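You operate a simulated robot arm through the tools that you are given. There is no shell and no other tool. Be economical: measure what you need, move in short steps, check, and stop when the job is done.

Carry out the task below with a simulated two-armed robot. There is one attempt and no reset: what you move stays moved.

## Task
Set the controls near the worktop beside the basin. At the end: the silver toe stud is turned to loose; the gold toe stud is turned to loose; the silver heel stud is turned to loose; the gold heel stud is turned to loose; whatever was shut is shut again. Leave all else as you found it, and nothing knocked over.
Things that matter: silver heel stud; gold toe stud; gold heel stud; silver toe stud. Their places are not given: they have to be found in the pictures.

The check looks at the end state, three seconds after you hand in, the way a careful person would. Anything else that was tipped, shoved, dropped, spilled or broken makes it a failure.

## Robot
Two 7-joint arms with two-finger parallel grippers on one trunk that stands fixed in place. Base frame: the origin is at the foot of the trunk, x ahead of it, y to its left, z up. Lengths are in mm, angles in degrees, forces in N, time in s.
The left shoulder is at [60, 189, 1253], the right one opposite. Payload 3.43 kg a hand.
Tool frame (each hand has its own): the origin (TCP) lies between the finger pads and is the grasp point; the fingertips stand 30 mm ahead of it; z points along the fingers, y is the line along which they close. The gripper opens to 94 mm. The fingers are 28 mm wide and 10 mm thick; the gripper's body (50 by 96 mm) begins 55 mm behind the TCP.
Orientation is that of the tool frame in the base frame, as a unit quaternion [x, y, z, w]. With the fingers straight down and closing along the base's y, the tool's x points along the base's -x, its y along +y and its z along -z.

## Interface
- The arms move only by the tool play_rows. It takes "left_plan", "right_plan" or both (then of equal length, played together; a hand with none holds still); each is a list of rows, each a list of 7 numbers: the shift along the tool's x, y, z in mm, then the turn, a rotation vector about the tool's x, y, z in degrees, then the gripper command, from -1 (shut) to 1 (fully open), values between in proportion. In form: [[dx, dy, dz, ax, ay, az, gripper], ...]. A call has 1 to 12 rows; each row is the pose to reach, as a shift and turn from the pose commanded when the call began, along the tool's axes at that moment. A row lasts 0.2 s, in which the tool goes at most 50 mm and 8.6 degrees; a call with a longer step from one row to the next is refused whole, and so is a gripper value outside its range. A pose out of reach is approached as far as the arm can. The call stops where the force on the tool passes 40 N (or 10 N more than at its start, if that is more) or the arm is blocked; 0.2 s more then pass. Each finger travels about 153 mm/s and halts on what it meets, pressing with about 36 N; the grip force reading is that of the motor and also rises with nothing between the fingers. The clock runs only during rows and for 0.2 s after the last one: add rows that repeat a pose to give the fingers time. The reply holds the time, the measured pose of the TCP, the force on the tool along the base axes, the opening and the grip force, in the units named above and with some noise.
- Cameras (640 x 400 px; columns grow to the right, rows downward): "scene" is now at [1.2, -16.5, 1787.9]; the picture's right is [-0.14, -0.99, 0.00], its down [-0.79, 0.11, -0.60] and it looks along [0.59, -0.08, -0.80] (base axes); focal length 340 px, centre (320, 200). "left" rides on the left gripper at [-37, 0, -58] in its tool frame; the picture's right is [0.00, -1.00, 0.00], its down [0.97, 0.00, -0.24] and it looks along [0.24, 0.00, 0.97] (tool axes); focal length 218 px, centre (320, 200). "right" rides on the right gripper at [-37, 0, -58] in its tool frame; the picture's right is [0.00, -1.00, 0.00], its down [0.97, 0.00, -0.24] and it looks along [0.24, 0.00, 0.97] (tool axes); focal length 218 px, centre (320, 200).
- snapshot(camera): a new picture of that camera. It takes no simulated time.
- lift_body(by): slides the trunk up (or, below 0, down) by that many mm; the arms and the scene camera ride with it, the base frame stays. It gives what a move gives, with no picture.
- pan_tilt(pan, tilt): turns the head with the scene camera to pan (to the left, within 86 degrees either way) and tilt (down, from -29 to 69), counted from straight ahead of the robot. It gives what a move gives.
- measure_at(camera, pixels): for up to 12 pixels [column, row] of the newest picture of that camera ("zoom" is the newest enlarged one), the place [x, y, z] in the base frame of the surface seen there, good to about 3 mm, but the place of the scene camera against the robot may be out by one fixed shift of up to 18 mm in any direction. It takes no simulated time.
- enlarge(camera, box): a new picture of the part [left, top, right, bottom] of that camera's present view, enlarged. It takes no simulated time.
- sign_off(): hands the job in; it is judged then, once.

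Go step by step. Measure first, check grasps and placings, and put right what went wrong. The budget is 60 turns and 40 pictures, counting those below and the enlarged ones. Unless the task says otherwise, let go and move clear before handing in, and close with one line.

The tools are called after ">>>" as name(argument=value, ...) on one line, values as JSON. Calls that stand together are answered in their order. play_rows: Moves the arms, as the interface text tells. Its arguments: {"type":"object","properties":{"left_plan":{"type":"array"},"right_plan":{"type":"array"}},"required":[]} The other tools are called the same way: lift_body (by) slides the trunk up or down; pan_tilt (pan, tilt) turns the head that bears the scene camera; snapshot (camera) takes a picture; measure_at (camera, pixels) gives the place of the surface under pixels of a picture; enlarge (camera, box) takes an enlarged picture of a part of a camera's view; sign_off () hands the job in.

At the start:

```text
time_s: 0.0
left_tcp_pos: [335.7, 97.5, 1289.3]
left_tcp_rot: [0.0, 1.0, 0.0, 0.0]
left_wrist_force: [0.5, 0.5, 0.3]
left_finger_gap: 94.0
left_grasp_force: 0.1
right_tcp_pos: [351.2, -267.6, 1299.5]
right_tcp_rot: [-0.001, 1.0, 0.0, -0.001]
right_wrist_force: [0.3, 0.3, 0.7]
right_finger_gap: 94.0
right_grasp_force: 0.0
trunk travel left (down, up): [-925.0, 65.0]
head pan, tilt: [-8.0, 53.1]
```

scene: 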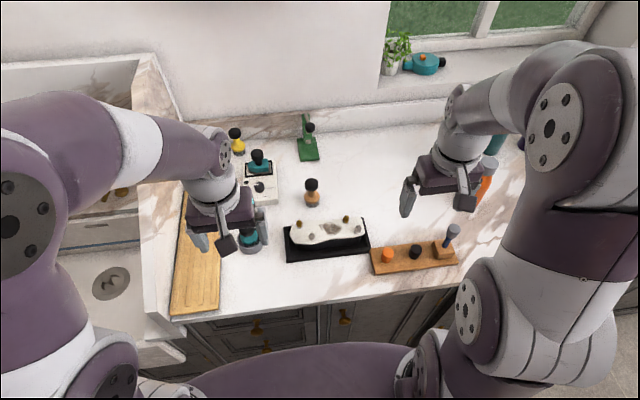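
right: 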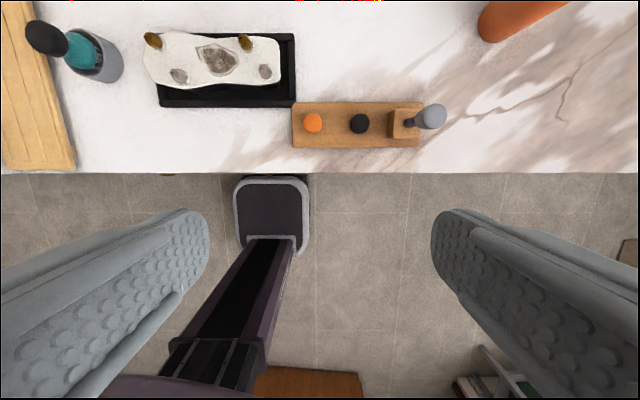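
left: 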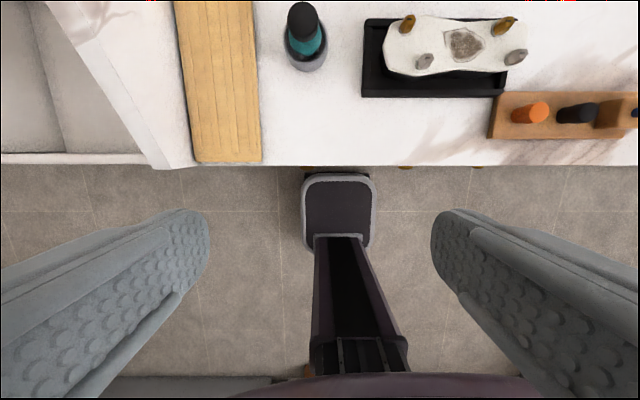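

The white plate in a black tray, at scene (330,230), carries two gold and two silver studs. I'll enlarge it to look closely.

>>> enlarge(camera="scene", box=[270, 170, 400, 275])

>>> enlarge(camera="left", box=[350, 0, 550, 125])

>>> enlarge(camera="right", box=[130, 10, 310, 122])

```text
3.81 times, centred on (335, 222) of scene
```

zoom: 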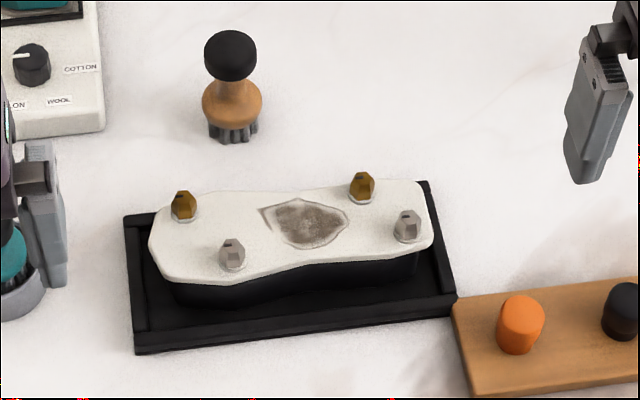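

```text
3.20 times, centred on (450, 62) of left
```

zoom: 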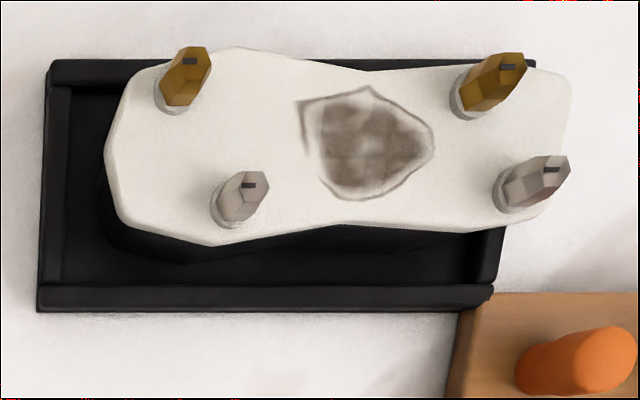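

```text
3.56 times, centred on (220, 66) of right
```

zoom: 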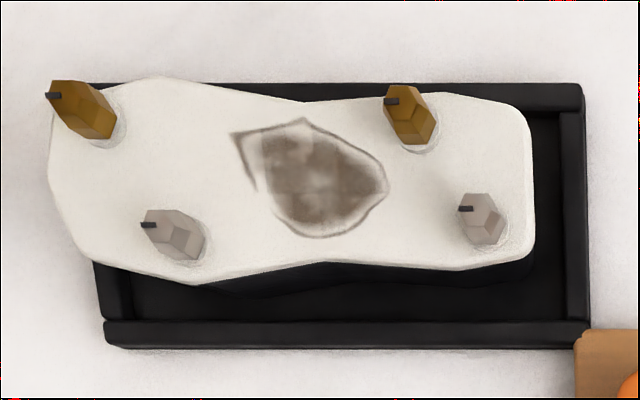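

The studs carry dark pointer marks, but I can see no legend yet. I'll measure the studs before moving a wrist camera closer.

>>> measure_at(camera="zoom", pixels=[[85, 110], [412, 112], [175, 235], [482, 217], [95, 135], [425, 145], [190, 250], [490, 240], [300, 180], [345, 335], [30, 150], [575, 100]])

>>> snapshot(camera="scene")

```text
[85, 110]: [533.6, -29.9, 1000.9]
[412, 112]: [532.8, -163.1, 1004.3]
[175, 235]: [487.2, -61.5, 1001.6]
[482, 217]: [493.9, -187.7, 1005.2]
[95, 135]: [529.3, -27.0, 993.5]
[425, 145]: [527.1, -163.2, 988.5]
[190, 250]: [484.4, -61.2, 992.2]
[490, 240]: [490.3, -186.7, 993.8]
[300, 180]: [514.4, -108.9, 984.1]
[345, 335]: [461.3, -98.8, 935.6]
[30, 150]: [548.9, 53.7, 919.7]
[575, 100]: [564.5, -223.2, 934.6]
```

```text
33 pictures are left
```

scene: 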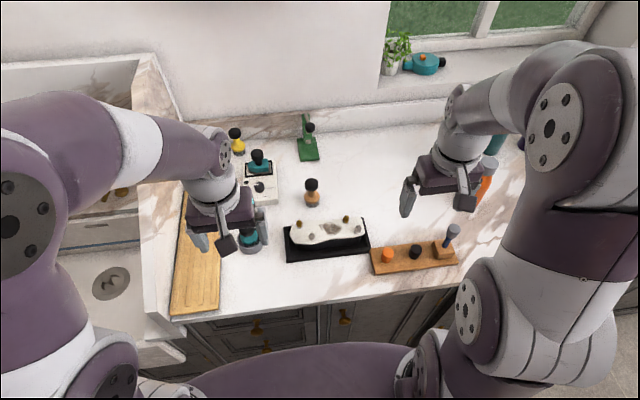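

The plate's face is at z≈986 and the worktop at about 920. I'll bring the right hand above the plate to read the markings.

>>> play_rows(right_plan=[[-29, 26, 28, 0, 0, 0, 1], [-58, 53, 57, 0, 0, 0, 1], [-87, 79, 85, 0, 0, 0, 1], [-115, 105, 113, 0, 0, 0, 1], [-144, 132, 141, 0, 0, 0, 1], [-172, 158, 165, 0, 0, 0, 1], [-172, 158, 165, 0, 0, 0, 1]])

>>> snapshot(camera="right")

```text
time_s: 1.6
left_tcp_pos: [336.3, 97.0, 1290.2]
left_tcp_rot: [0.0, 1.0, -0.001, -0.001]
left_wrist_force: [0.8, -0.1, 0.0]
left_finger_gap: 94.1
left_grasp_force: 0.2
right_tcp_pos: [523.1, -108.8, 1134.8]
right_tcp_rot: [0.0, 1.0, 0.0, 0.001]
right_wrist_force: [-0.6, 0.7, 0.6]
right_finger_gap: 94.1
right_grasp_force: 0.1
trunk travel left (down, up): [-925.0, 65.0]
head pan, tilt: [-8.0, 53.1]
```

```text
32 pictures are left
```

right: 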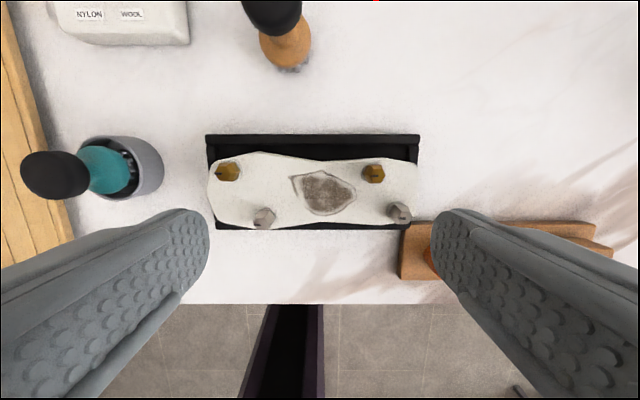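

>>> enlarge(camera="right", box=[195, 120, 435, 245])

>>> enlarge(camera="right", box=[345, 150, 425, 235])

```text
2.67 times, centred on (315, 182) of right
```

zoom: 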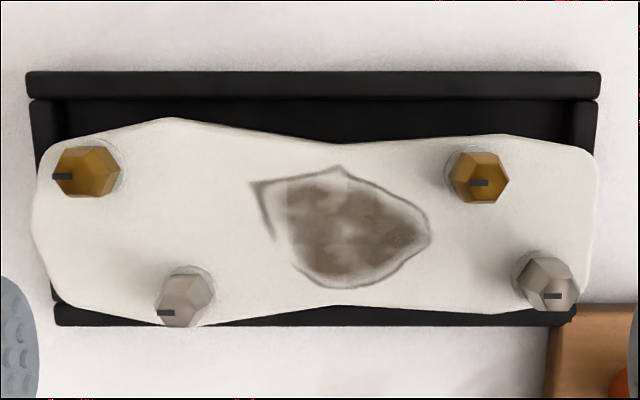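

```text
4.71 times, centred on (385, 192) of right
```

zoom: 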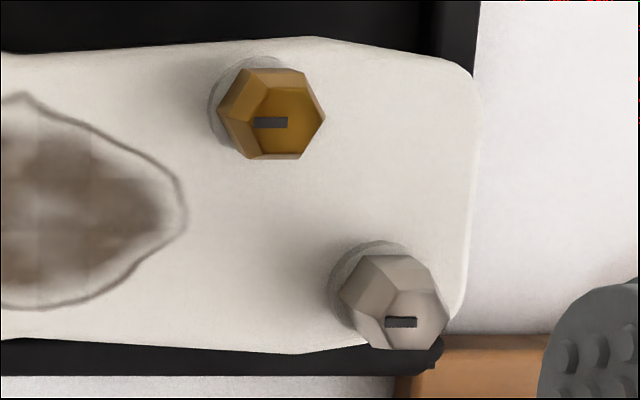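

All four studs are hex heads with a line mark running from the centre toward +y, and I see no legend. I'll measure them from here and go closer.

>>> measure_at(camera="zoom", pixels=[[285, 120], [235, 110], [270, 145], [415, 320], [335, 295], [260, 250], [255, 122], [285, 122]])

>>> play_rows(right_plan=[[-8, -30, 40, 0, 0, 0, 1], [-8, -54, 80, 0, 0, 0, 1], [-8, -54, 90, 0, 0, 0, 1], [-8, -54, 90, 0, 0, 0, 1]])

>>> snapshot(camera="right")

```text
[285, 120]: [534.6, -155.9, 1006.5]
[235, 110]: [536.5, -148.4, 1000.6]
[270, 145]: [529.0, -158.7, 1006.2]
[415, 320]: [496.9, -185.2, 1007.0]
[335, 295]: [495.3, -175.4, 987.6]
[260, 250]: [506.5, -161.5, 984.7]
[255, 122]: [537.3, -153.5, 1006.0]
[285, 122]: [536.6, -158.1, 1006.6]
```

```text
refused: row 1 steps farther than a row can; nothing moved
```

```text
29 pictures are left
```

right: 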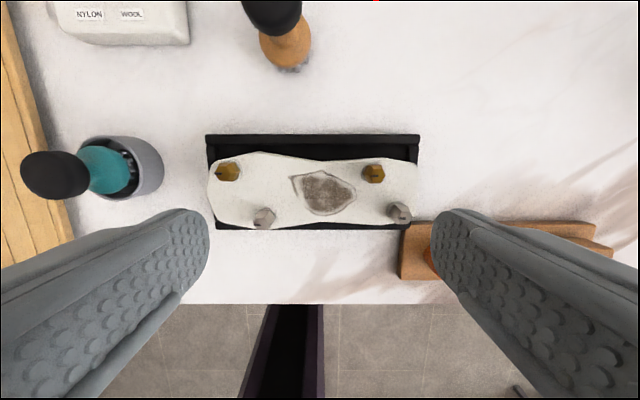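

The stud tops are at z≈1006. The last move was refused for too long a step, so I'll use smaller ones.

>>> play_rows(right_plan=[[-3, -16, 28, 0, 0, 0, 1], [-7, -32, 57, 0, 0, 0, 1], [-10, -47, 85, 0, 0, 0, 1], [-10, -47, 85, 0, 0, 0, 1]])

>>> snapshot(camera="right")

```text
time_s: 2.6
left_tcp_pos: [334.8, 97.8, 1288.5]
left_tcp_rot: [0.0, 1.0, 0.0, 0.0]
left_wrist_force: [1.0, -0.4, -0.8]
left_finger_gap: 94.3
left_grasp_force: 0.2
right_tcp_pos: [534.5, -154.7, 1048.3]
right_tcp_rot: [0.0, 1.0, -0.001, 0.0]
right_wrist_force: [0.2, -0.1, 0.6]
right_finger_gap: 94.0
right_grasp_force: 0.0
trunk travel left (down, up): [-925.0, 65.0]
head pan, tilt: [-8.0, 53.1]
```

```text
28 pictures are left
```

right: 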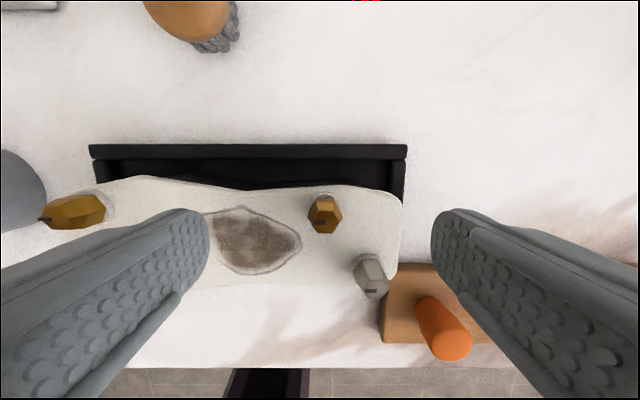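

>>> enlarge(camera="right", box=[280, 180, 400, 305])

```text
3.20 times, centred on (340, 242) of right
```

zoom: 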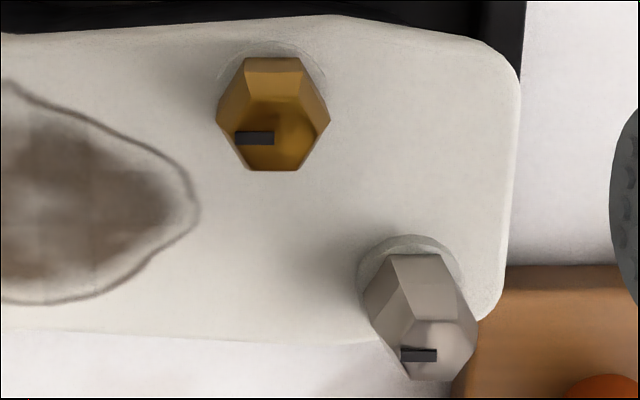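

There is no legend, so I take "loose" as counter-clockwise from above. The hex flats sit 30° off the closing axis, and I'll measure the axis of the gold stud.

>>> measure_at(camera="zoom", pixels=[[275, 135], [255, 138], [250, 165], [290, 165], [325, 125], [220, 120], [250, 103], [300, 103], [440, 345], [415, 375], [475, 330], [272, 75]])

```text
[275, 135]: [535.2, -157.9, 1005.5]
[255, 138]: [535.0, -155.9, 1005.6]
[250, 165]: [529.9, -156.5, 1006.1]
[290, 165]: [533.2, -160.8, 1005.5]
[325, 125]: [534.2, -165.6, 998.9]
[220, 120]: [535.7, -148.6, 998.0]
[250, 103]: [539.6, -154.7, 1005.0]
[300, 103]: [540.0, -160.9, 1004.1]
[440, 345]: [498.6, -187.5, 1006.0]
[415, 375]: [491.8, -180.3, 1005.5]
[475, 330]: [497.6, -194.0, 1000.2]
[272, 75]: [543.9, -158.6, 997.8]
```

The gold stud's axis is at about (535.6, -157.2) with its top at 1006. I'll pre-turn the hand 30° to align with the flats, narrow the fingers and go down around it.

>>> play_rows(right_plan=[[-1, -2, 0, 0, 0, 8, -0.15], [-1, -2.5, 0, 0, 0, 16, -0.15], [-1, -2.5, 0, 0, 0, 24, -0.15], [-1, -2.5, 0, 0, 0, 30, -0.15], [-1, -2.5, 9, 0, 0, 30, -0.15], [-1, -2.5, 18, 0, 0, 30, -0.15], [-1, -2.5, 26, 0, 0, 30, -0.15], [-1, -2.5, 26, 0, 0, 30, -0.15]])

>>> snapshot(camera="right")

```text
time_s: 4.4
left_tcp_pos: [334.7, 97.5, 1289.1]
left_tcp_rot: [0.001, 1.0, 0.0, 0.0]
left_wrist_force: [0.7, 0.0, -0.4]
left_finger_gap: 94.1
left_grasp_force: 0.0
right_tcp_pos: [534.6, -158.7, 1023.6]
right_tcp_rot: [0.259, 0.966, 0.0, 0.0]
right_wrist_force: [0.2, -0.2, 0.1]
right_finger_gap: 39.9
right_grasp_force: 0.0
trunk travel left (down, up): [-925.0, 65.0]
head pan, tilt: [-8.0, 53.1]
```

```text
26 pictures are left
```

right: 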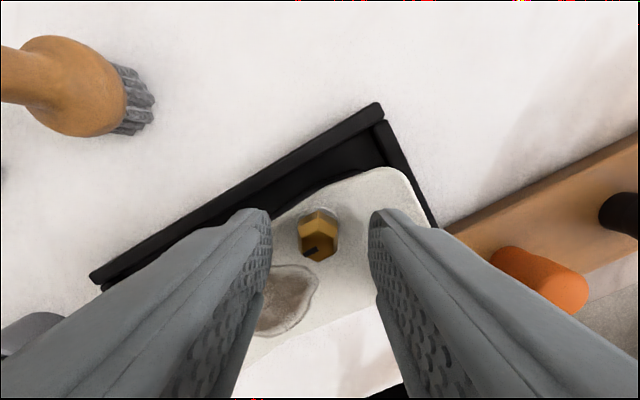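

The stud sits at (318,235), between the fingers with its flats parallel to them. I'll close and turn it counter-clockwise.

>>> play_rows(right_plan=[[0, 0, 0, 0, 0, 0, -0.5], [0, 0, 0, 0, 0, 0, -1], [0, 0, 0, 0, 0, 0, -1], [0, 0, 0, 0, 0, -5, -1], [0, 0, 0, 0, 0, -10, -1], [0, 0, 0, 0, 0, -15, -1], [0, 0, 0, 0, 0, -20, -1], [0, 0, 0, 0, 0, -25, -1], [0, 0, 0, 0, 0, -30, -1]])

>>> snapshot(camera="right")

```text
time_s: 6.4
left_tcp_pos: [336.3, 96.5, 1288.9]
left_tcp_rot: [0.0, 1.0, 0.0, -0.001]
left_wrist_force: [-0.8, 0.6, 0.0]
left_finger_gap: 93.9
left_grasp_force: 0.0
right_tcp_pos: [535.4, -158.1, 1023.7]
right_tcp_rot: [-0.001, 1.0, 0.0, 0.0]
right_wrist_force: [-0.8, 1.3, -0.4]
right_finger_gap: 16.9
right_grasp_force: 36.2
trunk travel left (down, up): [-925.0, 65.0]
head pan, tilt: [-8.0, 53.1]
```

```text
25 pictures are left
```

right: 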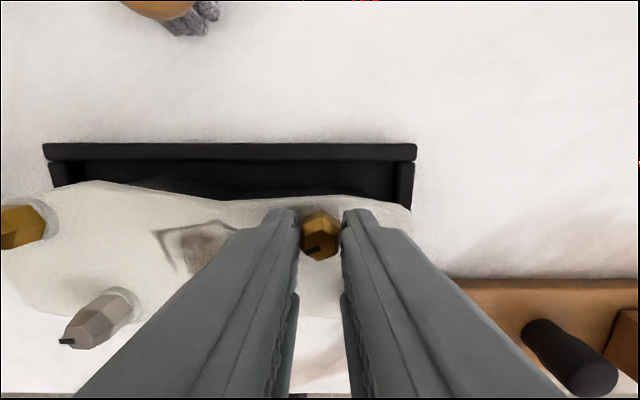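

The stud turned with the hand (the mark still points lower-left in the hand's view) and the plate stayed still. I'll continue counter-clockwise.

>>> play_rows(right_plan=[[0, 0, 0, 0, 0, -6, -1], [0, 0, 0, 0, 0, -12, -1], [0, 0, 0, 0, 0, -18, -1], [0, 0, 0, 0, 0, -24, -1], [0, 0, 0, 0, 0, -30, -1], [0, 0, 0, 0, 0, -36, -1], [0, 0, 0, 0, 0, -42, -1], [0, 0, 0, 0, 0, -48, -1], [0, 0, 0, 0, 0, -54, -1], [0, 0, 0, 0, 0, -60, -1]])

>>> snapshot(camera="right")

```text
time_s: 8.6
left_tcp_pos: [336.7, 97.3, 1289.7]
left_tcp_rot: [0.0, 1.0, 0.0, 0.0]
left_wrist_force: [-0.9, -0.7, 0.0]
left_finger_gap: 93.9
left_grasp_force: 0.0
right_tcp_pos: [533.4, -158.9, 1024.6]
right_tcp_rot: [-0.5, 0.866, -0.001, 0.001]
right_wrist_force: [0.0, -1.1, 0.4]
right_finger_gap: 16.9
right_grasp_force: 36.0
trunk travel left (down, up): [-925.0, 65.0]
head pan, tilt: [-8.0, 53.1]
```

```text
24 pictures are left
```

right: 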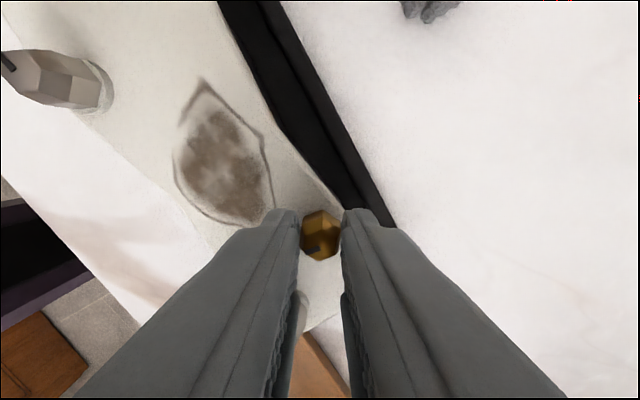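

>>> enlarge(camera="right", box=[290, 195, 350, 275])

```text
5.00 times, centred on (320, 235) of right
```

zoom: 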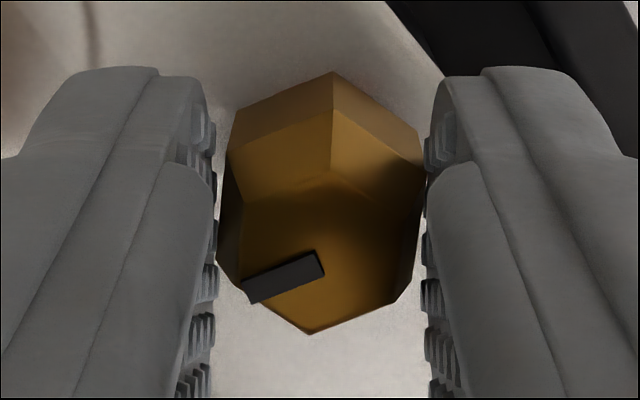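

The mark lags the fingers by about 10°, which suggests a stop or detent near 80°. I'll open and look at the true angle.

>>> play_rows(right_plan=[[0, 0, 0, 0, 0, 0, -0.3], [0, 0, 0, 0, 0, 0, -0.15], [0, 0, -12, 0, 0, 0, -0.15], [0, 0, -25, 0, 0, 0, -0.15], [0, 0, -25, 0, 0, 0, -0.15]])

>>> enlarge(camera="right", box=[220, 130, 420, 255])

```text
time_s: 9.8
left_tcp_pos: [336.2, 97.2, 1287.8]
left_tcp_rot: [0.0, 1.0, 0.0, 0.0]
left_wrist_force: [-0.8, -0.6, -0.5]
left_finger_gap: 94.3
left_grasp_force: 0.0
right_tcp_pos: [534.1, -158.1, 1049.7]
right_tcp_rot: [-0.5, 0.866, 0.0, 0.0]
right_wrist_force: [-0.8, -0.5, 1.2]
right_finger_gap: 40.0
right_grasp_force: 0.1
trunk travel left (down, up): [-925.0, 65.0]
head pan, tilt: [-8.0, 53.1]
```

```text
3.20 times, centred on (320, 192) of right
```

zoom: 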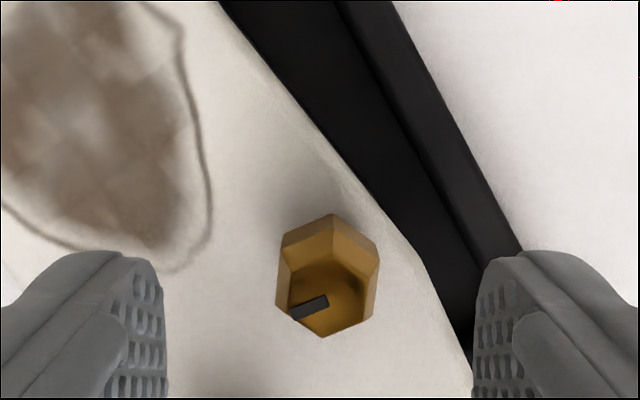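

The mark reads about 80° of travel. I'll regrip on the flats and try turning further, to tell whether 80° is a stop or just slip.

>>> play_rows(right_plan=[[0, 0, 0, 0, 0, 8, -0.15], [0, 0, 9, 0, 0, 10, -0.15], [0, 0, 18, 0, 0, 10, -0.15], [0, 0, 26, 0, 0, 10, -0.15], [0, 0, 26, 0, 0, 10, -0.5], [0, 0, 26, 0, 0, 10, -1], [0, 0, 26, 0, 0, 10, -1], [0, 0, 26, 0, 0, 5, -1], [0, 0, 26, 0, 0, 0, -1], [0, 0, 26, 0, 0, -5, -1], [0, 0, 26, 0, 0, -10, -1], [0, 0, 26, 0, 0, -15, -1]])

>>> enlarge(camera="right", box=[270, 175, 370, 275])

```text
time_s: 12.4
left_tcp_pos: [335.5, 96.9, 1289.7]
left_tcp_rot: [0.0, 1.0, 0.0, 0.0]
left_wrist_force: [0.8, -0.7, -0.2]
left_finger_gap: 94.0
left_grasp_force: 0.2
right_tcp_pos: [535.5, -158.3, 1023.7]
right_tcp_rot: [-0.61, 0.793, 0.001, 0.0]
right_wrist_force: [3.0, -1.7, 5.3]
right_finger_gap: 17.6
right_grasp_force: 36.1
trunk travel left (down, up): [-925.0, 65.0]
head pan, tilt: [-8.0, 53.1]
```

```text
4.00 times, centred on (320, 225) of right
```

zoom: 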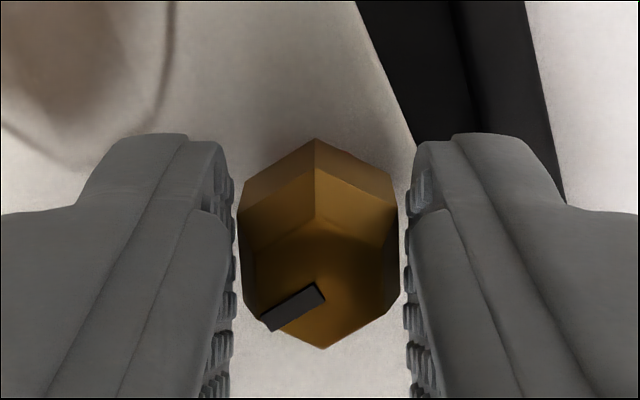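

It turned on to about 105°, so 80° was slip rather than a stop. I'll keep going to see where it stops.

>>> play_rows(right_plan=[[0, 0, 0, 0, 0, -5, -1], [0, 0, 0, 0, 0, -10, -1], [0, 0, 0, 0, 0, -15, -1], [0, 0, 0, 0, 0, -20, -1], [0, 0, 0, 0, 0, -25, -1], [0, 0, 0, 0, 0, -30, -1], [0, 0, 0, 0, 0, -35, -1], [0, 0, 0, 0, 0, -40, -1]])

>>> enlarge(camera="right", box=[270, 175, 370, 275])

```text
time_s: 14.2
left_tcp_pos: [336.1, 96.8, 1288.3]
left_tcp_rot: [0.001, 1.0, 0.0, 0.0]
left_wrist_force: [0.8, 0.3, -0.6]
left_finger_gap: 94.0
left_grasp_force: 0.0
right_tcp_pos: [533.6, -157.8, 1023.1]
right_tcp_rot: [0.844, -0.537, 0.0, 0.0]
right_wrist_force: [5.7, -1.3, 2.2]
right_finger_gap: 17.3
right_grasp_force: 36.0
trunk travel left (down, up): [-925.0, 65.0]
head pan, tilt: [-8.0, 53.1]
```

```text
4.00 times, centred on (320, 225) of right
```

zoom: 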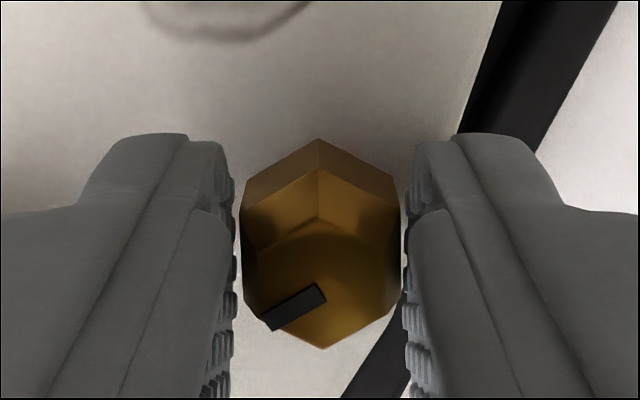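

Still turning, now about 143°, with no stop yet. I'll continue.

>>> play_rows(right_plan=[[0, 0, 0, 0, 0, -5, -1], [0, 0, 0, 0, 0, -10, -1], [0, 0, 0, 0, 0, -15, -1], [0, 0, 0, 0, 0, -20, -1], [0, 0, 0, 0, 0, -25, -1], [0, 0, 0, 0, 0, -30, -1], [0, 0, 0, 0, 0, -35, -1], [0, 0, 0, 0, 0, -40, -1], [0, 0, 0, 0, 0, -45, -1]])

>>> enlarge(camera="right", box=[240, 160, 400, 275])

```text
time_s: 16.2
left_tcp_pos: [335.2, 98.1, 1289.6]
left_tcp_rot: [-0.001, 1.0, 0.0, -0.001]
left_wrist_force: [-0.7, 0.5, -0.1]
left_finger_gap: 94.2
left_grasp_force: 0.1
right_tcp_pos: [533.8, -159.1, 1023.7]
right_tcp_rot: [0.985, -0.172, -0.001, 0.0]
right_wrist_force: [-1.7, 0.1, 0.5]
right_finger_gap: 17.2
right_grasp_force: 36.2
trunk travel left (down, up): [-925.0, 65.0]
head pan, tilt: [-8.0, 53.1]
```

```text
3.48 times, centred on (320, 218) of right
```

zoom: 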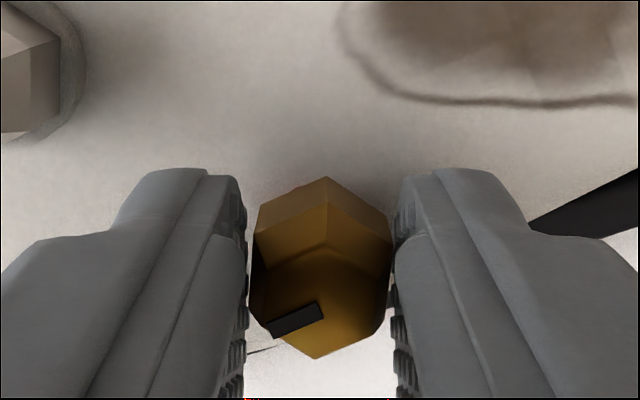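

>>> play_rows(right_plan=[[0, 0, 0, 0, 0, -5, -1], [0, 0, 0, 0, 0, -10, -1], [0, 0, 0, 0, 0, -15, -1], [0, 0, 0, 0, 0, -20, -1], [0, 0, 0, 0, 0, -25, -1], [0, 0, 0, 0, 0, -30, -1]])

>>> enlarge(camera="right", box=[240, 160, 400, 275])

```text
time_s: 17.8
left_tcp_pos: [334.9, 97.6, 1289.1]
left_tcp_rot: [-0.001, 1.0, 0.0, 0.0]
left_wrist_force: [0.4, -0.2, 0.7]
left_finger_gap: 93.9
left_grasp_force: 0.1
right_tcp_pos: [539.3, -148.6, 1025.6]
right_tcp_rot: [1.0, 0.005, 0.009, 0.011]
right_wrist_force: [5.8, -8.5, 4.1]
right_finger_gap: 17.8
right_grasp_force: 36.1
right hand out of reach, approached as far as the arm can: row 4, 5, 6
trunk travel left (down, up): [-925.0, 65.0]
head pan, tilt: [-8.0, 53.1]
stopped in row 6 (right hand): the force on the tool passed its limit (the readings are from after the stop); the commanded pose is now the measured one
```

```text
3.48 times, centred on (320, 218) of right
```

zoom: 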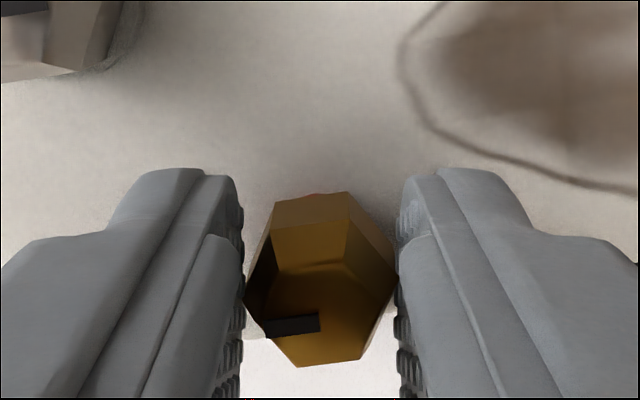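

The wrist hit its limit and drifted about 11 mm. I'll release at once and check whether the plate moved.

>>> play_rows(right_plan=[[0, 0, 0, 0, 0, 0, -0.5], [0, 0, 0, 0, 0, 0, -0.15], [0, 0, -12, 0, 0, 0, -0.15], [0, 0, -25, 0, 0, 0, -0.15], [0, 0, -25, 0, 0, 8, -0.15], [0, 0, -25, 0, 0, 16, -0.15]])

>>> snapshot(camera="right")

```text
time_s: 19.2
left_tcp_pos: [335.5, 97.4, 1289.0]
left_tcp_rot: [0.001, 1.0, 0.0, -0.001]
left_wrist_force: [-0.4, -0.5, 0.3]
left_finger_gap: 93.9
left_grasp_force: 0.1
right_tcp_pos: [537.3, -146.6, 1050.2]
right_tcp_rot: [0.991, -0.136, 0.009, 0.012]
right_wrist_force: [-0.1, 0.2, -0.4]
right_finger_gap: 40.2
right_grasp_force: 0.0
trunk travel left (down, up): [-925.0, 65.0]
head pan, tilt: [-8.0, 53.1]
```

```text
17 pictures are left
```

right: 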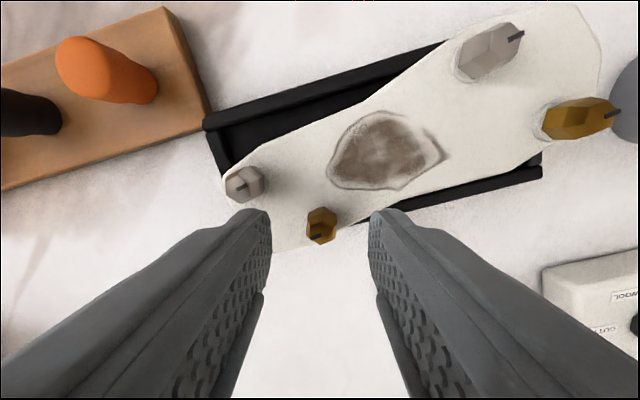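

>>> measure_at(camera="right", pixels=[[322, 228], [253, 183], [318, 236], [255, 175], [512, 38], [490, 45], [600, 118], [575, 110], [205, 118], [225, 178], [542, 172], [450, 45]])

>>> enlarge(camera="scene", box=[270, 170, 400, 275])

```text
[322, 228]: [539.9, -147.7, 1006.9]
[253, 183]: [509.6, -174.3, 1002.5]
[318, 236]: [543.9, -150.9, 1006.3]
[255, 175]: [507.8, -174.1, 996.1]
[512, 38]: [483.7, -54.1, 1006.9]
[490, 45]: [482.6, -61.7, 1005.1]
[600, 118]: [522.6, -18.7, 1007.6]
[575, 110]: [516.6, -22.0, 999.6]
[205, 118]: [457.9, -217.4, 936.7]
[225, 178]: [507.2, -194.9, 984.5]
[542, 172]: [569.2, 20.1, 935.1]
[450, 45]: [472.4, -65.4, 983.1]
```

```text
3.81 times, centred on (335, 222) of scene
```

zoom: 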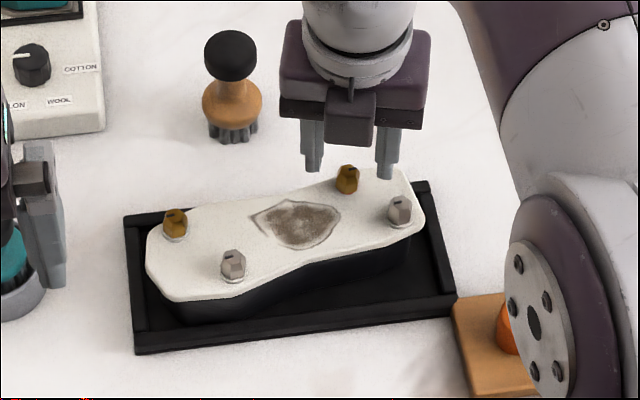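

The iron-like body turned about 8° in its tray around the end of travel, meaning the gold stud probably met a stop near 180° relative to the body. I'll use the left hand to steady the body from now on. First I'll move the right hand over the right silver stud, unwinding it, and the left hand over the left gold stud.

>>> play_rows(right_plan=[[0, 0, -5, 0, 0, 8, -0.15], [-5, 10, -5, 0, 0, 16, -0.15], [-10, 20, -5, 0, 0, 24, -0.15], [-20, 41, -5, 0, 0, 32, -0.15], [-20, 41, -5, 0, 0, 40, -0.15], [-20, 41, -5, 0, 0, 48, -0.15], [-20, 41, -5, 0, 0, 56, -0.15], [-20, 41, -5, 0, 0, 64, -0.15], [-20, 41, -5, 0, 0, 72, -0.15], [-20, 41, -5, 0, 0, 80, -0.15], [-20, 41, -5, 0, 0, 88, -0.15], [-20, 41, -5, 0, 0, 96, -0.15]], left_plan=[[-23, -15, 5, 0, 0, 0, 0.5], [-46, -30, 10, 0, 0, 0, 0.2], [-69, -45, 20, 0, 0, 0, -0.15], [-92, -60, 35, 0, 0, 4, -0.15], [-115, -75, 55, 0, 0, 8, -0.15], [-138, -90, 80, 0, 0, 12, -0.15], [-161, -106, 110, 0, 0, 16, -0.15], [-185, -121, 135, 0, 0, 22, -0.15], [-185, -121, 165, 0, 0, 22, -0.15], [-185, -121, 165, 0, 0, 22, -0.15], [-185, -121, 165, 0, 0, 22, -0.15], [-185, -121, 165, 0, 0, 22, -0.15]])

>>> snapshot(camera="left")

```text
time_s: 21.8
left_tcp_pos: [519.0, -24.0, 1122.7]
left_tcp_rot: [0.191, 0.982, 0.001, 0.0]
left_wrist_force: [-0.8, 0.1, -0.1]
left_finger_gap: 40.2
left_grasp_force: 0.2
right_tcp_pos: [506.7, -179.7, 1054.9]
right_tcp_rot: [-0.563, 0.826, -0.014, -0.001]
right_wrist_force: [-0.5, -0.5, -0.2]
right_finger_gap: 40.0
right_grasp_force: 0.0
trunk travel left (down, up): [-925.0, 65.0]
head pan, tilt: [-8.0, 53.1]
```

```text
15 pictures are left
```

left: 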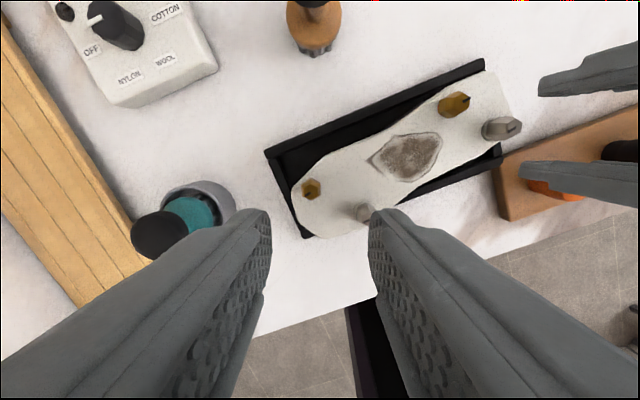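

>>> measure_at(camera="left", pixels=[[310, 185], [313, 190], [308, 196], [362, 213], [366, 210], [160, 235], [457, 101], [460, 98], [505, 128], [512, 126]])

>>> enlarge(camera="left", box=[260, 50, 540, 250])

```text
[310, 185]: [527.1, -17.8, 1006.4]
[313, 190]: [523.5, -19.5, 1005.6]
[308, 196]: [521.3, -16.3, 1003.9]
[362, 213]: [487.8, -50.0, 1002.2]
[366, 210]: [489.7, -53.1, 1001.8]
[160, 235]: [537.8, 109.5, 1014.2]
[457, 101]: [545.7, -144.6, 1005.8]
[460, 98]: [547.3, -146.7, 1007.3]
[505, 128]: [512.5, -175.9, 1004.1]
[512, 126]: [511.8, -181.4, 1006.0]
```

```text
2.00 times, centred on (400, 150) of left
```

zoom: 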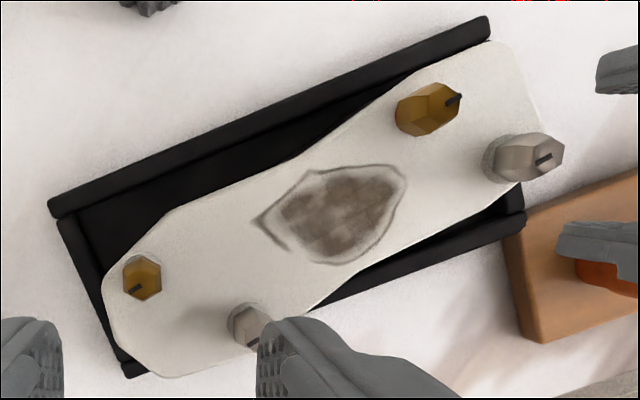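

The left gold stud is at about (524.5, -18.5) and the right silver at about (510, -183). I'll lower the left hand around its stud and finish unwinding the right hand above the silver.

>>> play_rows(right_plan=[[0, 0, 0, 0, 0, 8.2, -0.15], [0, 0, 0, 0, 0, 16.4, -0.15], [0, 0, 0, 0, 0, 24.6, -0.15], [0, 0, 0, 0, 0, 32.8, -0.15], [0, 0, 0, 0, 0, 41, -0.15], [0, 0, 0, 0, 0, 49.2, -0.15], [0, 0, 0, 0, 0, 57.4, -0.15], [0, 0, 0, 0, 0, 65.6, -0.15], [0, 0, 0, 0, 0, 73.8, -0.15], [0, 0, 0, 0, 0, 82, -0.15], [0, 0, 0, 0, 0, 89.5, -0.15], [0, 0, 0, 0, 0, 89.5, -0.15]], left_plan=[[-2, 6, 15, 0, 0, 0, -0.15], [-2, 6, 30, 0, 0, 0, -0.15], [-2, 6, 45, 0, 0, 0, -0.15], [-2, 6, 60, 0, 0, 0, -0.15], [-2, 6, 72, 0, 0, 0, -0.15], [-2, 6, 80, 0, 0, 0, -0.15], [-2, 6, 86, 0, 0, 0, -0.15], [-2, 6, 92, 0, 0, 0, -0.15], [-2, 6, 97, 0, 0, 0, -0.15], [-2, 6, 100, 0, 0, 0, -0.15], [-2, 6, 100, 0, 0, 0, -0.15], [-2, 6, 100, 0, 0, 0, -0.15]])

>>> snapshot(camera="left")

>>> snapshot(camera="right")

```text
time_s: 24.4
left_tcp_pos: [525.2, -17.3, 1024.3]
left_tcp_rot: [0.191, 0.982, -0.001, 0.0]
left_wrist_force: [-0.2, 0.1, -0.1]
left_finger_gap: 39.8
left_grasp_force: 0.0
right_tcp_pos: [507.8, -180.5, 1056.0]
right_tcp_rot: [0.183, 0.983, -0.011, 0.008]
right_wrist_force: [-0.8, -0.3, 0.0]
right_finger_gap: 40.2
right_grasp_force: 0.0
trunk travel left (down, up): [-925.0, 65.0]
head pan, tilt: [-8.0, 53.1]
```

```text
13 pictures are left
```

left: 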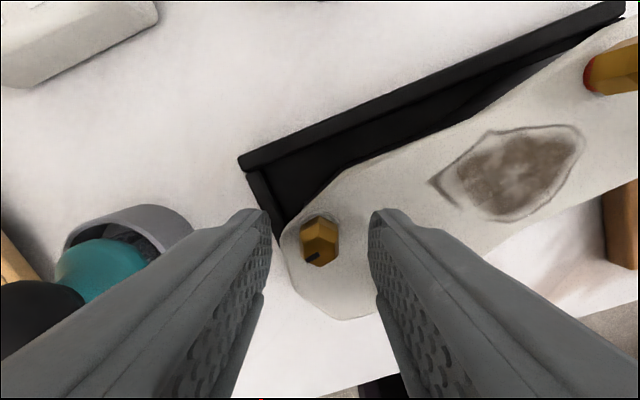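

```text
12 pictures are left
```

right: 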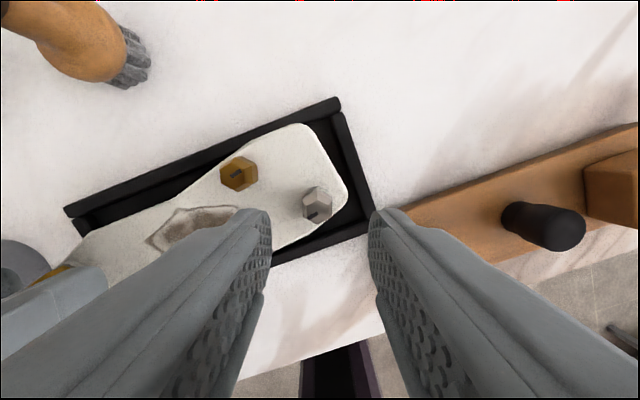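

Left stud is centred at col 320. The right silver sits a bit ahead of the right hand's axis, so I'll measure it accurately.

>>> measure_at(camera="right", pixels=[[318, 210], [312, 214], [317, 203], [322, 212], [239, 172], [233, 176]])

>>> enlarge(camera="right", box=[220, 140, 360, 230])

```text
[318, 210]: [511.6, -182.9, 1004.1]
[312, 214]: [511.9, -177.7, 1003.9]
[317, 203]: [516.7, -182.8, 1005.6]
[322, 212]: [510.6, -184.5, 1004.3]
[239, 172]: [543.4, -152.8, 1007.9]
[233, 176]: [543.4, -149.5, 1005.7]
```

```text
4.44 times, centred on (290, 185) of right
```

zoom: 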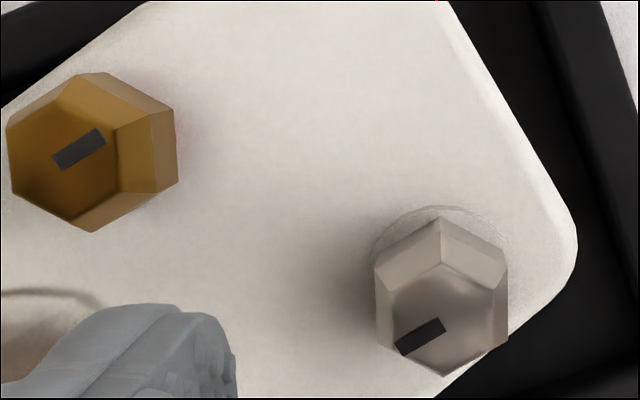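

The silver axis is at about (511.5, -182.5), and the gold's mark is exactly opposite the silver's, which fits a 180° travel. I'll close the left hand on its stud as a brace, and lower the right onto the silver and grip it.

>>> play_rows(right_plan=[[-5, -0.7, 0, -1.1, 1.1, 0, -0.15], [-5, -0.7, 10, -1.1, 1.1, 0, -0.15], [-5, -0.7, 20, -1.1, 1.1, 0, -0.15], [-5, -0.7, 28, -1.1, 1.1, 0, -0.15], [-5, -0.7, 32, -1.1, 1.1, 0, -0.15], [-5, -0.7, 32, -1.1, 1.1, 0, -0.15], [-5, -0.7, 32, -1.1, 1.1, 0, -0.5], [-5, -0.7, 32, -1.1, 1.1, 0, -1], [-5, -0.7, 32, -1.1, 1.1, 0, -1]], left_plan=[[0, 0, 0, 0, 0, 0, -0.4], [0, 0, 0, 0, 0, 0, -0.6], [0, 0, 0, 0, 0, 0, -1], [0, 0, 0, 0, 0, 0, -1], [0, 0, 0, 0, 0, 0, -1], [0, 0, 0, 0, 0, 0, -1], [0, 0, 0, 0, 0, 0, -1], [0, 0, 0, 0, 0, 0, -1], [0, 0, 0, 0, 0, 0, -1]])

>>> snapshot(camera="right")

```text
time_s: 26.4
left_tcp_pos: [525.4, -17.7, 1023.7]
left_tcp_rot: [0.191, 0.982, 0.0, 0.001]
left_wrist_force: [0.2, -13.0, 0.7]
left_finger_gap: 17.2
left_grasp_force: 36.3
right_tcp_pos: [512.4, -182.2, 1022.9]
right_tcp_rot: [0.181, 0.983, 0.001, 0.001]
right_wrist_force: [-1.0, 13.0, 1.0]
right_finger_gap: 16.9
right_grasp_force: 35.8
trunk travel left (down, up): [-925.0, 65.0]
head pan, tilt: [-8.0, 53.1]
```

```text
10 pictures are left
```

right: 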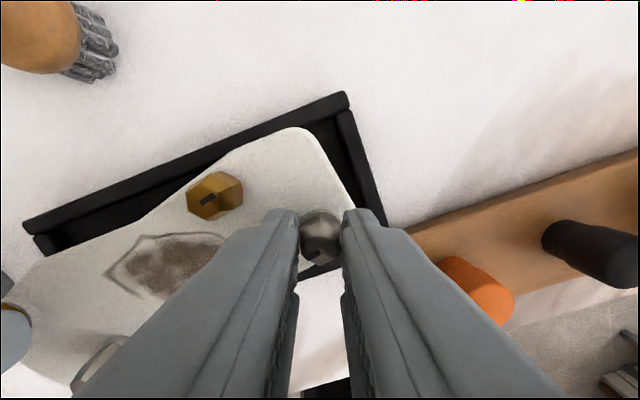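

Both grips hold (gap 17), with a little tension between the hands. I'll turn the silver counter-clockwise in steps while easing that tension.

>>> play_rows(right_plan=[[0, 0.4, 0, 0, 0, -7.5, -1], [0, 0.7, 0, 0, 0, -15, -1], [0, 0.7, 0, 0, 0, -22.5, -1], [0, 0.7, 0, 0, 0, -30, -1], [0, 0.7, 0, 0, 0, -37.5, -1], [0, 0.7, 0, 0, 0, -45, -1], [0, 0.7, 0, 0, 0, -52.5, -1], [0, 0.7, 0, 0, 0, -60, -1], [0, 0.7, 0, 0, 0, -67.5, -1], [0, 0.7, 0, 0, 0, -75, -1], [0, 0.7, 0, 0, 0, -82.5, -1], [0, 0.7, 0, 0, 0, -90, -1]])

```text
time_s: 27.9
left_tcp_pos: [525.2, -19.9, 1023.7]
left_tcp_rot: [0.191, 0.982, -0.001, 0.0]
left_wrist_force: [1.8, -1.8, -1.0]
left_finger_gap: 17.0
left_grasp_force: 35.5
right_tcp_pos: [513.5, -181.8, 1024.7]
right_tcp_rot: [-0.246, 0.969, 0.0, 0.001]
right_wrist_force: [-0.9, 1.7, -0.1]
right_finger_gap: 16.5
right_grasp_force: 35.8
trunk travel left (down, up): [-925.0, 65.0]
head pan, tilt: [-8.0, 53.1]
stopped in row 7 (left hand): the force on the tool passed its limit (the readings are from after the stop); the commanded pose is now the measured one
```

Side load stopped it at about 49° of turn, and forces are now relaxed. I'll continue.

>>> play_rows(right_plan=[[0, 0, 0, 0, 0, -5, -1], [0, 0, 0, 0, 0, -10, -1], [0, 0, 0, 0, 0, -15, -1], [0, 0, 0, 0, 0, -20, -1], [0, 0, 0, 0, 0, -25, -1], [0, 0, 0, 0, 0, -30, -1], [0, 0, 0, 0, 0, -35, -1], [0, 0, 0, 0, 0, -40, -1], [0, 0, 0, 0, 0, -45, -1], [0, 0, 0, 0, 0, -50, -1], [0, 0, 0, 0, 0, -55, -1], [0, 0, 0, 0, 0, -60, -1]])

```text
time_s: 30.6
left_tcp_pos: [526.3, -21.2, 1023.9]
left_tcp_rot: [0.191, 0.982, 0.0, 0.002]
left_wrist_force: [-1.4, -30.0, -0.3]
left_finger_gap: 17.4
left_grasp_force: 36.1
right_tcp_pos: [512.5, -180.1, 1024.4]
right_tcp_rot: [-0.698, 0.716, 0.0, 0.001]
right_wrist_force: [1.4, 30.4, 0.2]
right_finger_gap: 16.9
right_grasp_force: 35.8
trunk travel left (down, up): [-925.0, 65.0]
head pan, tilt: [-8.0, 53.1]
```

Turned 110° so far. The tension between the hands has grown to 30 N, so I'll ease the right hand toward +y while turning on.

>>> play_rows(right_plan=[[-1, 0, 0, 0, 0, 0, -1], [-2, 0, 0, 0, 0, -4, -1], [-2, 0, 0, 0, 0, -9, -1], [-2, 0, 0, 0, 0, -14, -1], [-2, 0, 0, 0, 0, -19, -1], [-2, 0, 0, 0, 0, -24, -1], [-2, 0, 0, 0, 0, -29, -1], [-2, 0, 0, 0, 0, -34, -1], [-2, 0, 0, 0, 0, -39, -1], [-2, 0, 0, 0, 0, -44, -1], [-2, 0, 0, 0, 0, -49, -1], [-2, 0, 0, 0, 0, -54, -1]])

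>>> snapshot(camera="right")

```text
time_s: 33.1
left_tcp_pos: [524.8, -19.3, 1023.9]
left_tcp_rot: [0.19, 0.982, 0.0, 0.0]
left_wrist_force: [2.6, 20.1, -0.2]
left_finger_gap: 17.3
left_grasp_force: 36.3
right_tcp_pos: [510.6, -179.9, 1023.0]
right_tcp_rot: [0.947, -0.323, 0.001, 0.0]
right_wrist_force: [-1.7, -20.3, -0.6]
right_finger_gap: 16.9
right_grasp_force: 35.9
trunk travel left (down, up): [-925.0, 65.0]
head pan, tilt: [-8.0, 53.1]
```

```text
9 pictures are left
```

right: 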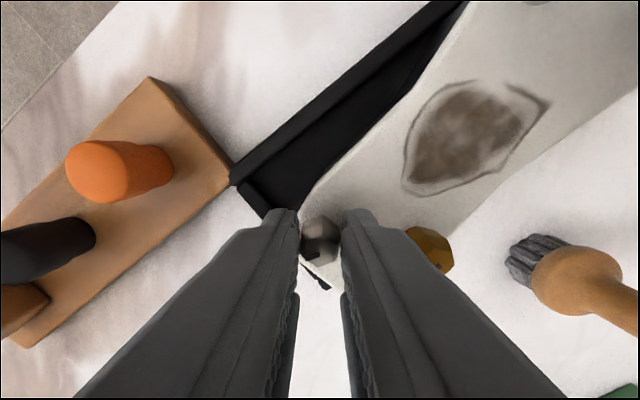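

Tool at 142°, with the stud following. I'll finish the last ~18° plus a bit to confirm the stop.

>>> play_rows(right_plan=[[0.4, 0.5, 0, 0, 0, -4, -1], [0.4, 0.5, 0, 0, 0, -8, -1], [0.4, 0.5, 0, 0, 0, -12, -1], [0.4, 0.5, 0, 0, 0, -16, -1], [0.4, 0.5, 0, 0, 0, -20, -1], [0.4, 0.5, 0, 0, 0, -24, -1], [0.4, 0.5, 0, 0, 0, -24, -1]])

>>> enlarge(camera="right", box=[240, 160, 400, 275])

```text
time_s: 34.6
left_tcp_pos: [524.2, -19.3, 1024.3]
left_tcp_rot: [0.19, 0.982, 0.0, 0.001]
left_wrist_force: [0.4, 1.4, 0.4]
left_finger_gap: 17.2
left_grasp_force: 35.8
right_tcp_pos: [511.4, -182.3, 1023.8]
right_tcp_rot: [0.993, -0.121, 0.001, 0.0]
right_wrist_force: [0.1, -3.5, 0.3]
right_finger_gap: 16.8
right_grasp_force: 36.4
trunk travel left (down, up): [-925.0, 65.0]
head pan, tilt: [-8.0, 53.1]
stopped in row 7 (right hand): the force on the tool passed its limit (the readings are from after the stop); the commanded pose is now the measured one
```

```text
3.48 times, centred on (320, 218) of right
```

zoom: 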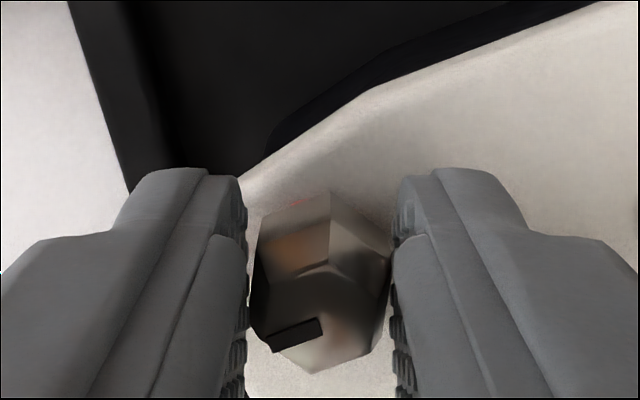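

Silver's mark is at 180° relative to the body and lagging the tool, so it is at its stop too, and a red arc shows at its collar. I'll keep the right hand as the brace and turn the left gold stud with the left hand.

>>> play_rows(left_plan=[[0, 0, 0, 0, 0, -6, -1], [0, 0, 0, 0, 0, -12, -1], [0, 0, 0, 0, 0, -18, -1], [0, 0, 0, 0, 0, -24, -1], [0, 0, 0, 0, 0, -30, -1], [0, 0, 0, 0, 0, -36, -1], [0, 0, 0, 0, 0, -42, -1], [0, 0, 0, 0, 0, -48, -1], [0, 0, 0, 0, 0, -54, -1], [0, 0, 0, 0, 0, -60, -1], [0, 0, 0, 0, 0, -66, -1], [0, 0, 0, 0, 0, -72, -1]])

```text
time_s: 36.4
left_tcp_pos: [525.2, -17.2, 1024.1]
left_tcp_rot: [-0.221, 0.975, 0.001, 0.0]
left_wrist_force: [0.1, 3.7, 4.0]
left_finger_gap: 16.9
left_grasp_force: 36.2
right_tcp_pos: [510.3, -182.7, 1022.7]
right_tcp_rot: [0.993, -0.122, 0.0, 0.0]
right_wrist_force: [0.2, -0.2, 0.2]
right_finger_gap: 16.8
right_grasp_force: 36.0
trunk travel left (down, up): [-925.0, 65.0]
head pan, tilt: [-8.0, 53.1]
stopped in row 9 (left hand): the force on the tool passed its limit (the readings are from after the stop); the commanded pose is now the measured one
```

Turned about 47° so far (tool at 25.5°). Continuing.

>>> play_rows(left_plan=[[0, 0, 0, 0, 0, -6, -1], [0, 0, 0, 0, 0, -12, -1], [0, 0, 0, 0, 0, -18, -1], [0, 0, 0, 0, 0, -24, -1], [0, 0, 0, 0, 0, -30, -1], [0, 0, 0, 0, 0, -36, -1], [0, 0, 0, 0, 0, -42, -1], [0, 0, 0, 0, 0, -48, -1], [0, 0, 0, 0, 0, -54, -1], [0, 0, 0, 0, 0, -60, -1], [0, 0, 0, 0, 0, -66, -1], [0, 0, 0, 0, 0, -72, -1]])

```text
time_s: 39.0
left_tcp_pos: [523.1, -17.4, 1023.0]
left_tcp_rot: [0.753, -0.658, -0.002, 0.0]
left_wrist_force: [2.2, 29.6, -0.1]
left_finger_gap: 16.9
left_grasp_force: 35.8
right_tcp_pos: [510.1, -183.7, 1024.0]
right_tcp_rot: [0.993, -0.122, 0.001, -0.001]
right_wrist_force: [-1.9, -29.8, 0.7]
right_finger_gap: 16.9
right_grasp_force: 35.7
trunk travel left (down, up): [-925.0, 65.0]
head pan, tilt: [-8.0, 53.1]
```

Tool at 98°. I'll relieve the compression by easing the left hand toward +y while turning on to the stop.

>>> play_rows(left_plan=[[-1, 0, 0, 0, 0, -3, -1], [-2, 0, 0, 0, 0, -8, -1], [-2, 0, 0, 0, 0, -14, -1], [-2, 0, 0, 0, 0, -20, -1], [-2, 0, 0, 0, 0, -26, -1], [-2, 0, 0, 0, 0, -32, -1], [-2, 0, 0, 0, 0, -38, -1], [-2, 0, 0, 0, 0, -44, -1], [-2, 0, 0, 0, 0, -50, -1]])

```text
time_s: 41.0
left_tcp_pos: [524.8, -16.3, 1024.2]
left_tcp_rot: [0.961, -0.278, 0.001, 0.001]
left_wrist_force: [-2.1, -34.7, -1.1]
left_finger_gap: 16.9
left_grasp_force: 35.5
right_tcp_pos: [511.9, -182.0, 1023.0]
right_tcp_rot: [0.993, -0.121, -0.001, 0.0]
right_wrist_force: [3.3, 35.5, 1.4]
right_finger_gap: 16.8
right_grasp_force: 35.9
trunk travel left (down, up): [-925.0, 65.0]
head pan, tilt: [-8.0, 53.1]
```

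>>> play_rows(left_plan=[[0.5, 0.8, 0, 0, 0, 0, -1], [1.1, 1.7, 0, 0, 0, -4, -1], [1.1, 1.7, 0, 0, 0, -8, -1], [1.1, 1.7, 0, 0, 0, -12, -1], [1.1, 1.7, 0, 0, 0, -16, -1], [1.1, 1.7, 0, 0, 0, -18, -1], [1.1, 1.7, 0, 0, 0, -18, -1]])

>>> snapshot(camera="left")

```text
time_s: 41.6
left_tcp_pos: [529.0, -16.4, 1024.7]
left_tcp_rot: [0.962, -0.272, -0.001, 0.002]
left_wrist_force: [0.4, -1.4, 0.5]
left_finger_gap: 16.9
left_grasp_force: 36.2
left hand out of reach, approached as far as the arm can: row 2
right_tcp_pos: [511.3, -182.1, 1023.8]
right_tcp_rot: [0.993, -0.122, 0.0, 0.0]
right_wrist_force: [0.8, 3.1, 0.5]
right_finger_gap: 16.9
right_grasp_force: 35.5
trunk travel left (down, up): [-925.0, 65.0]
head pan, tilt: [-8.0, 53.1]
stopped in row 2 (right hand): the force on the tool passed its limit (the readings are from after the stop); the commanded pose is now the measured one
```

```text
7 pictures are left
```

left: 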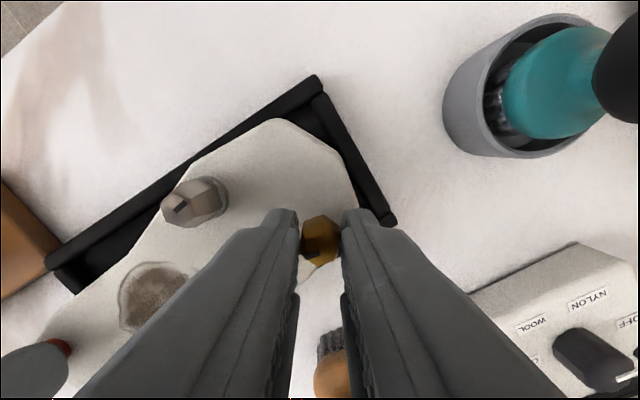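

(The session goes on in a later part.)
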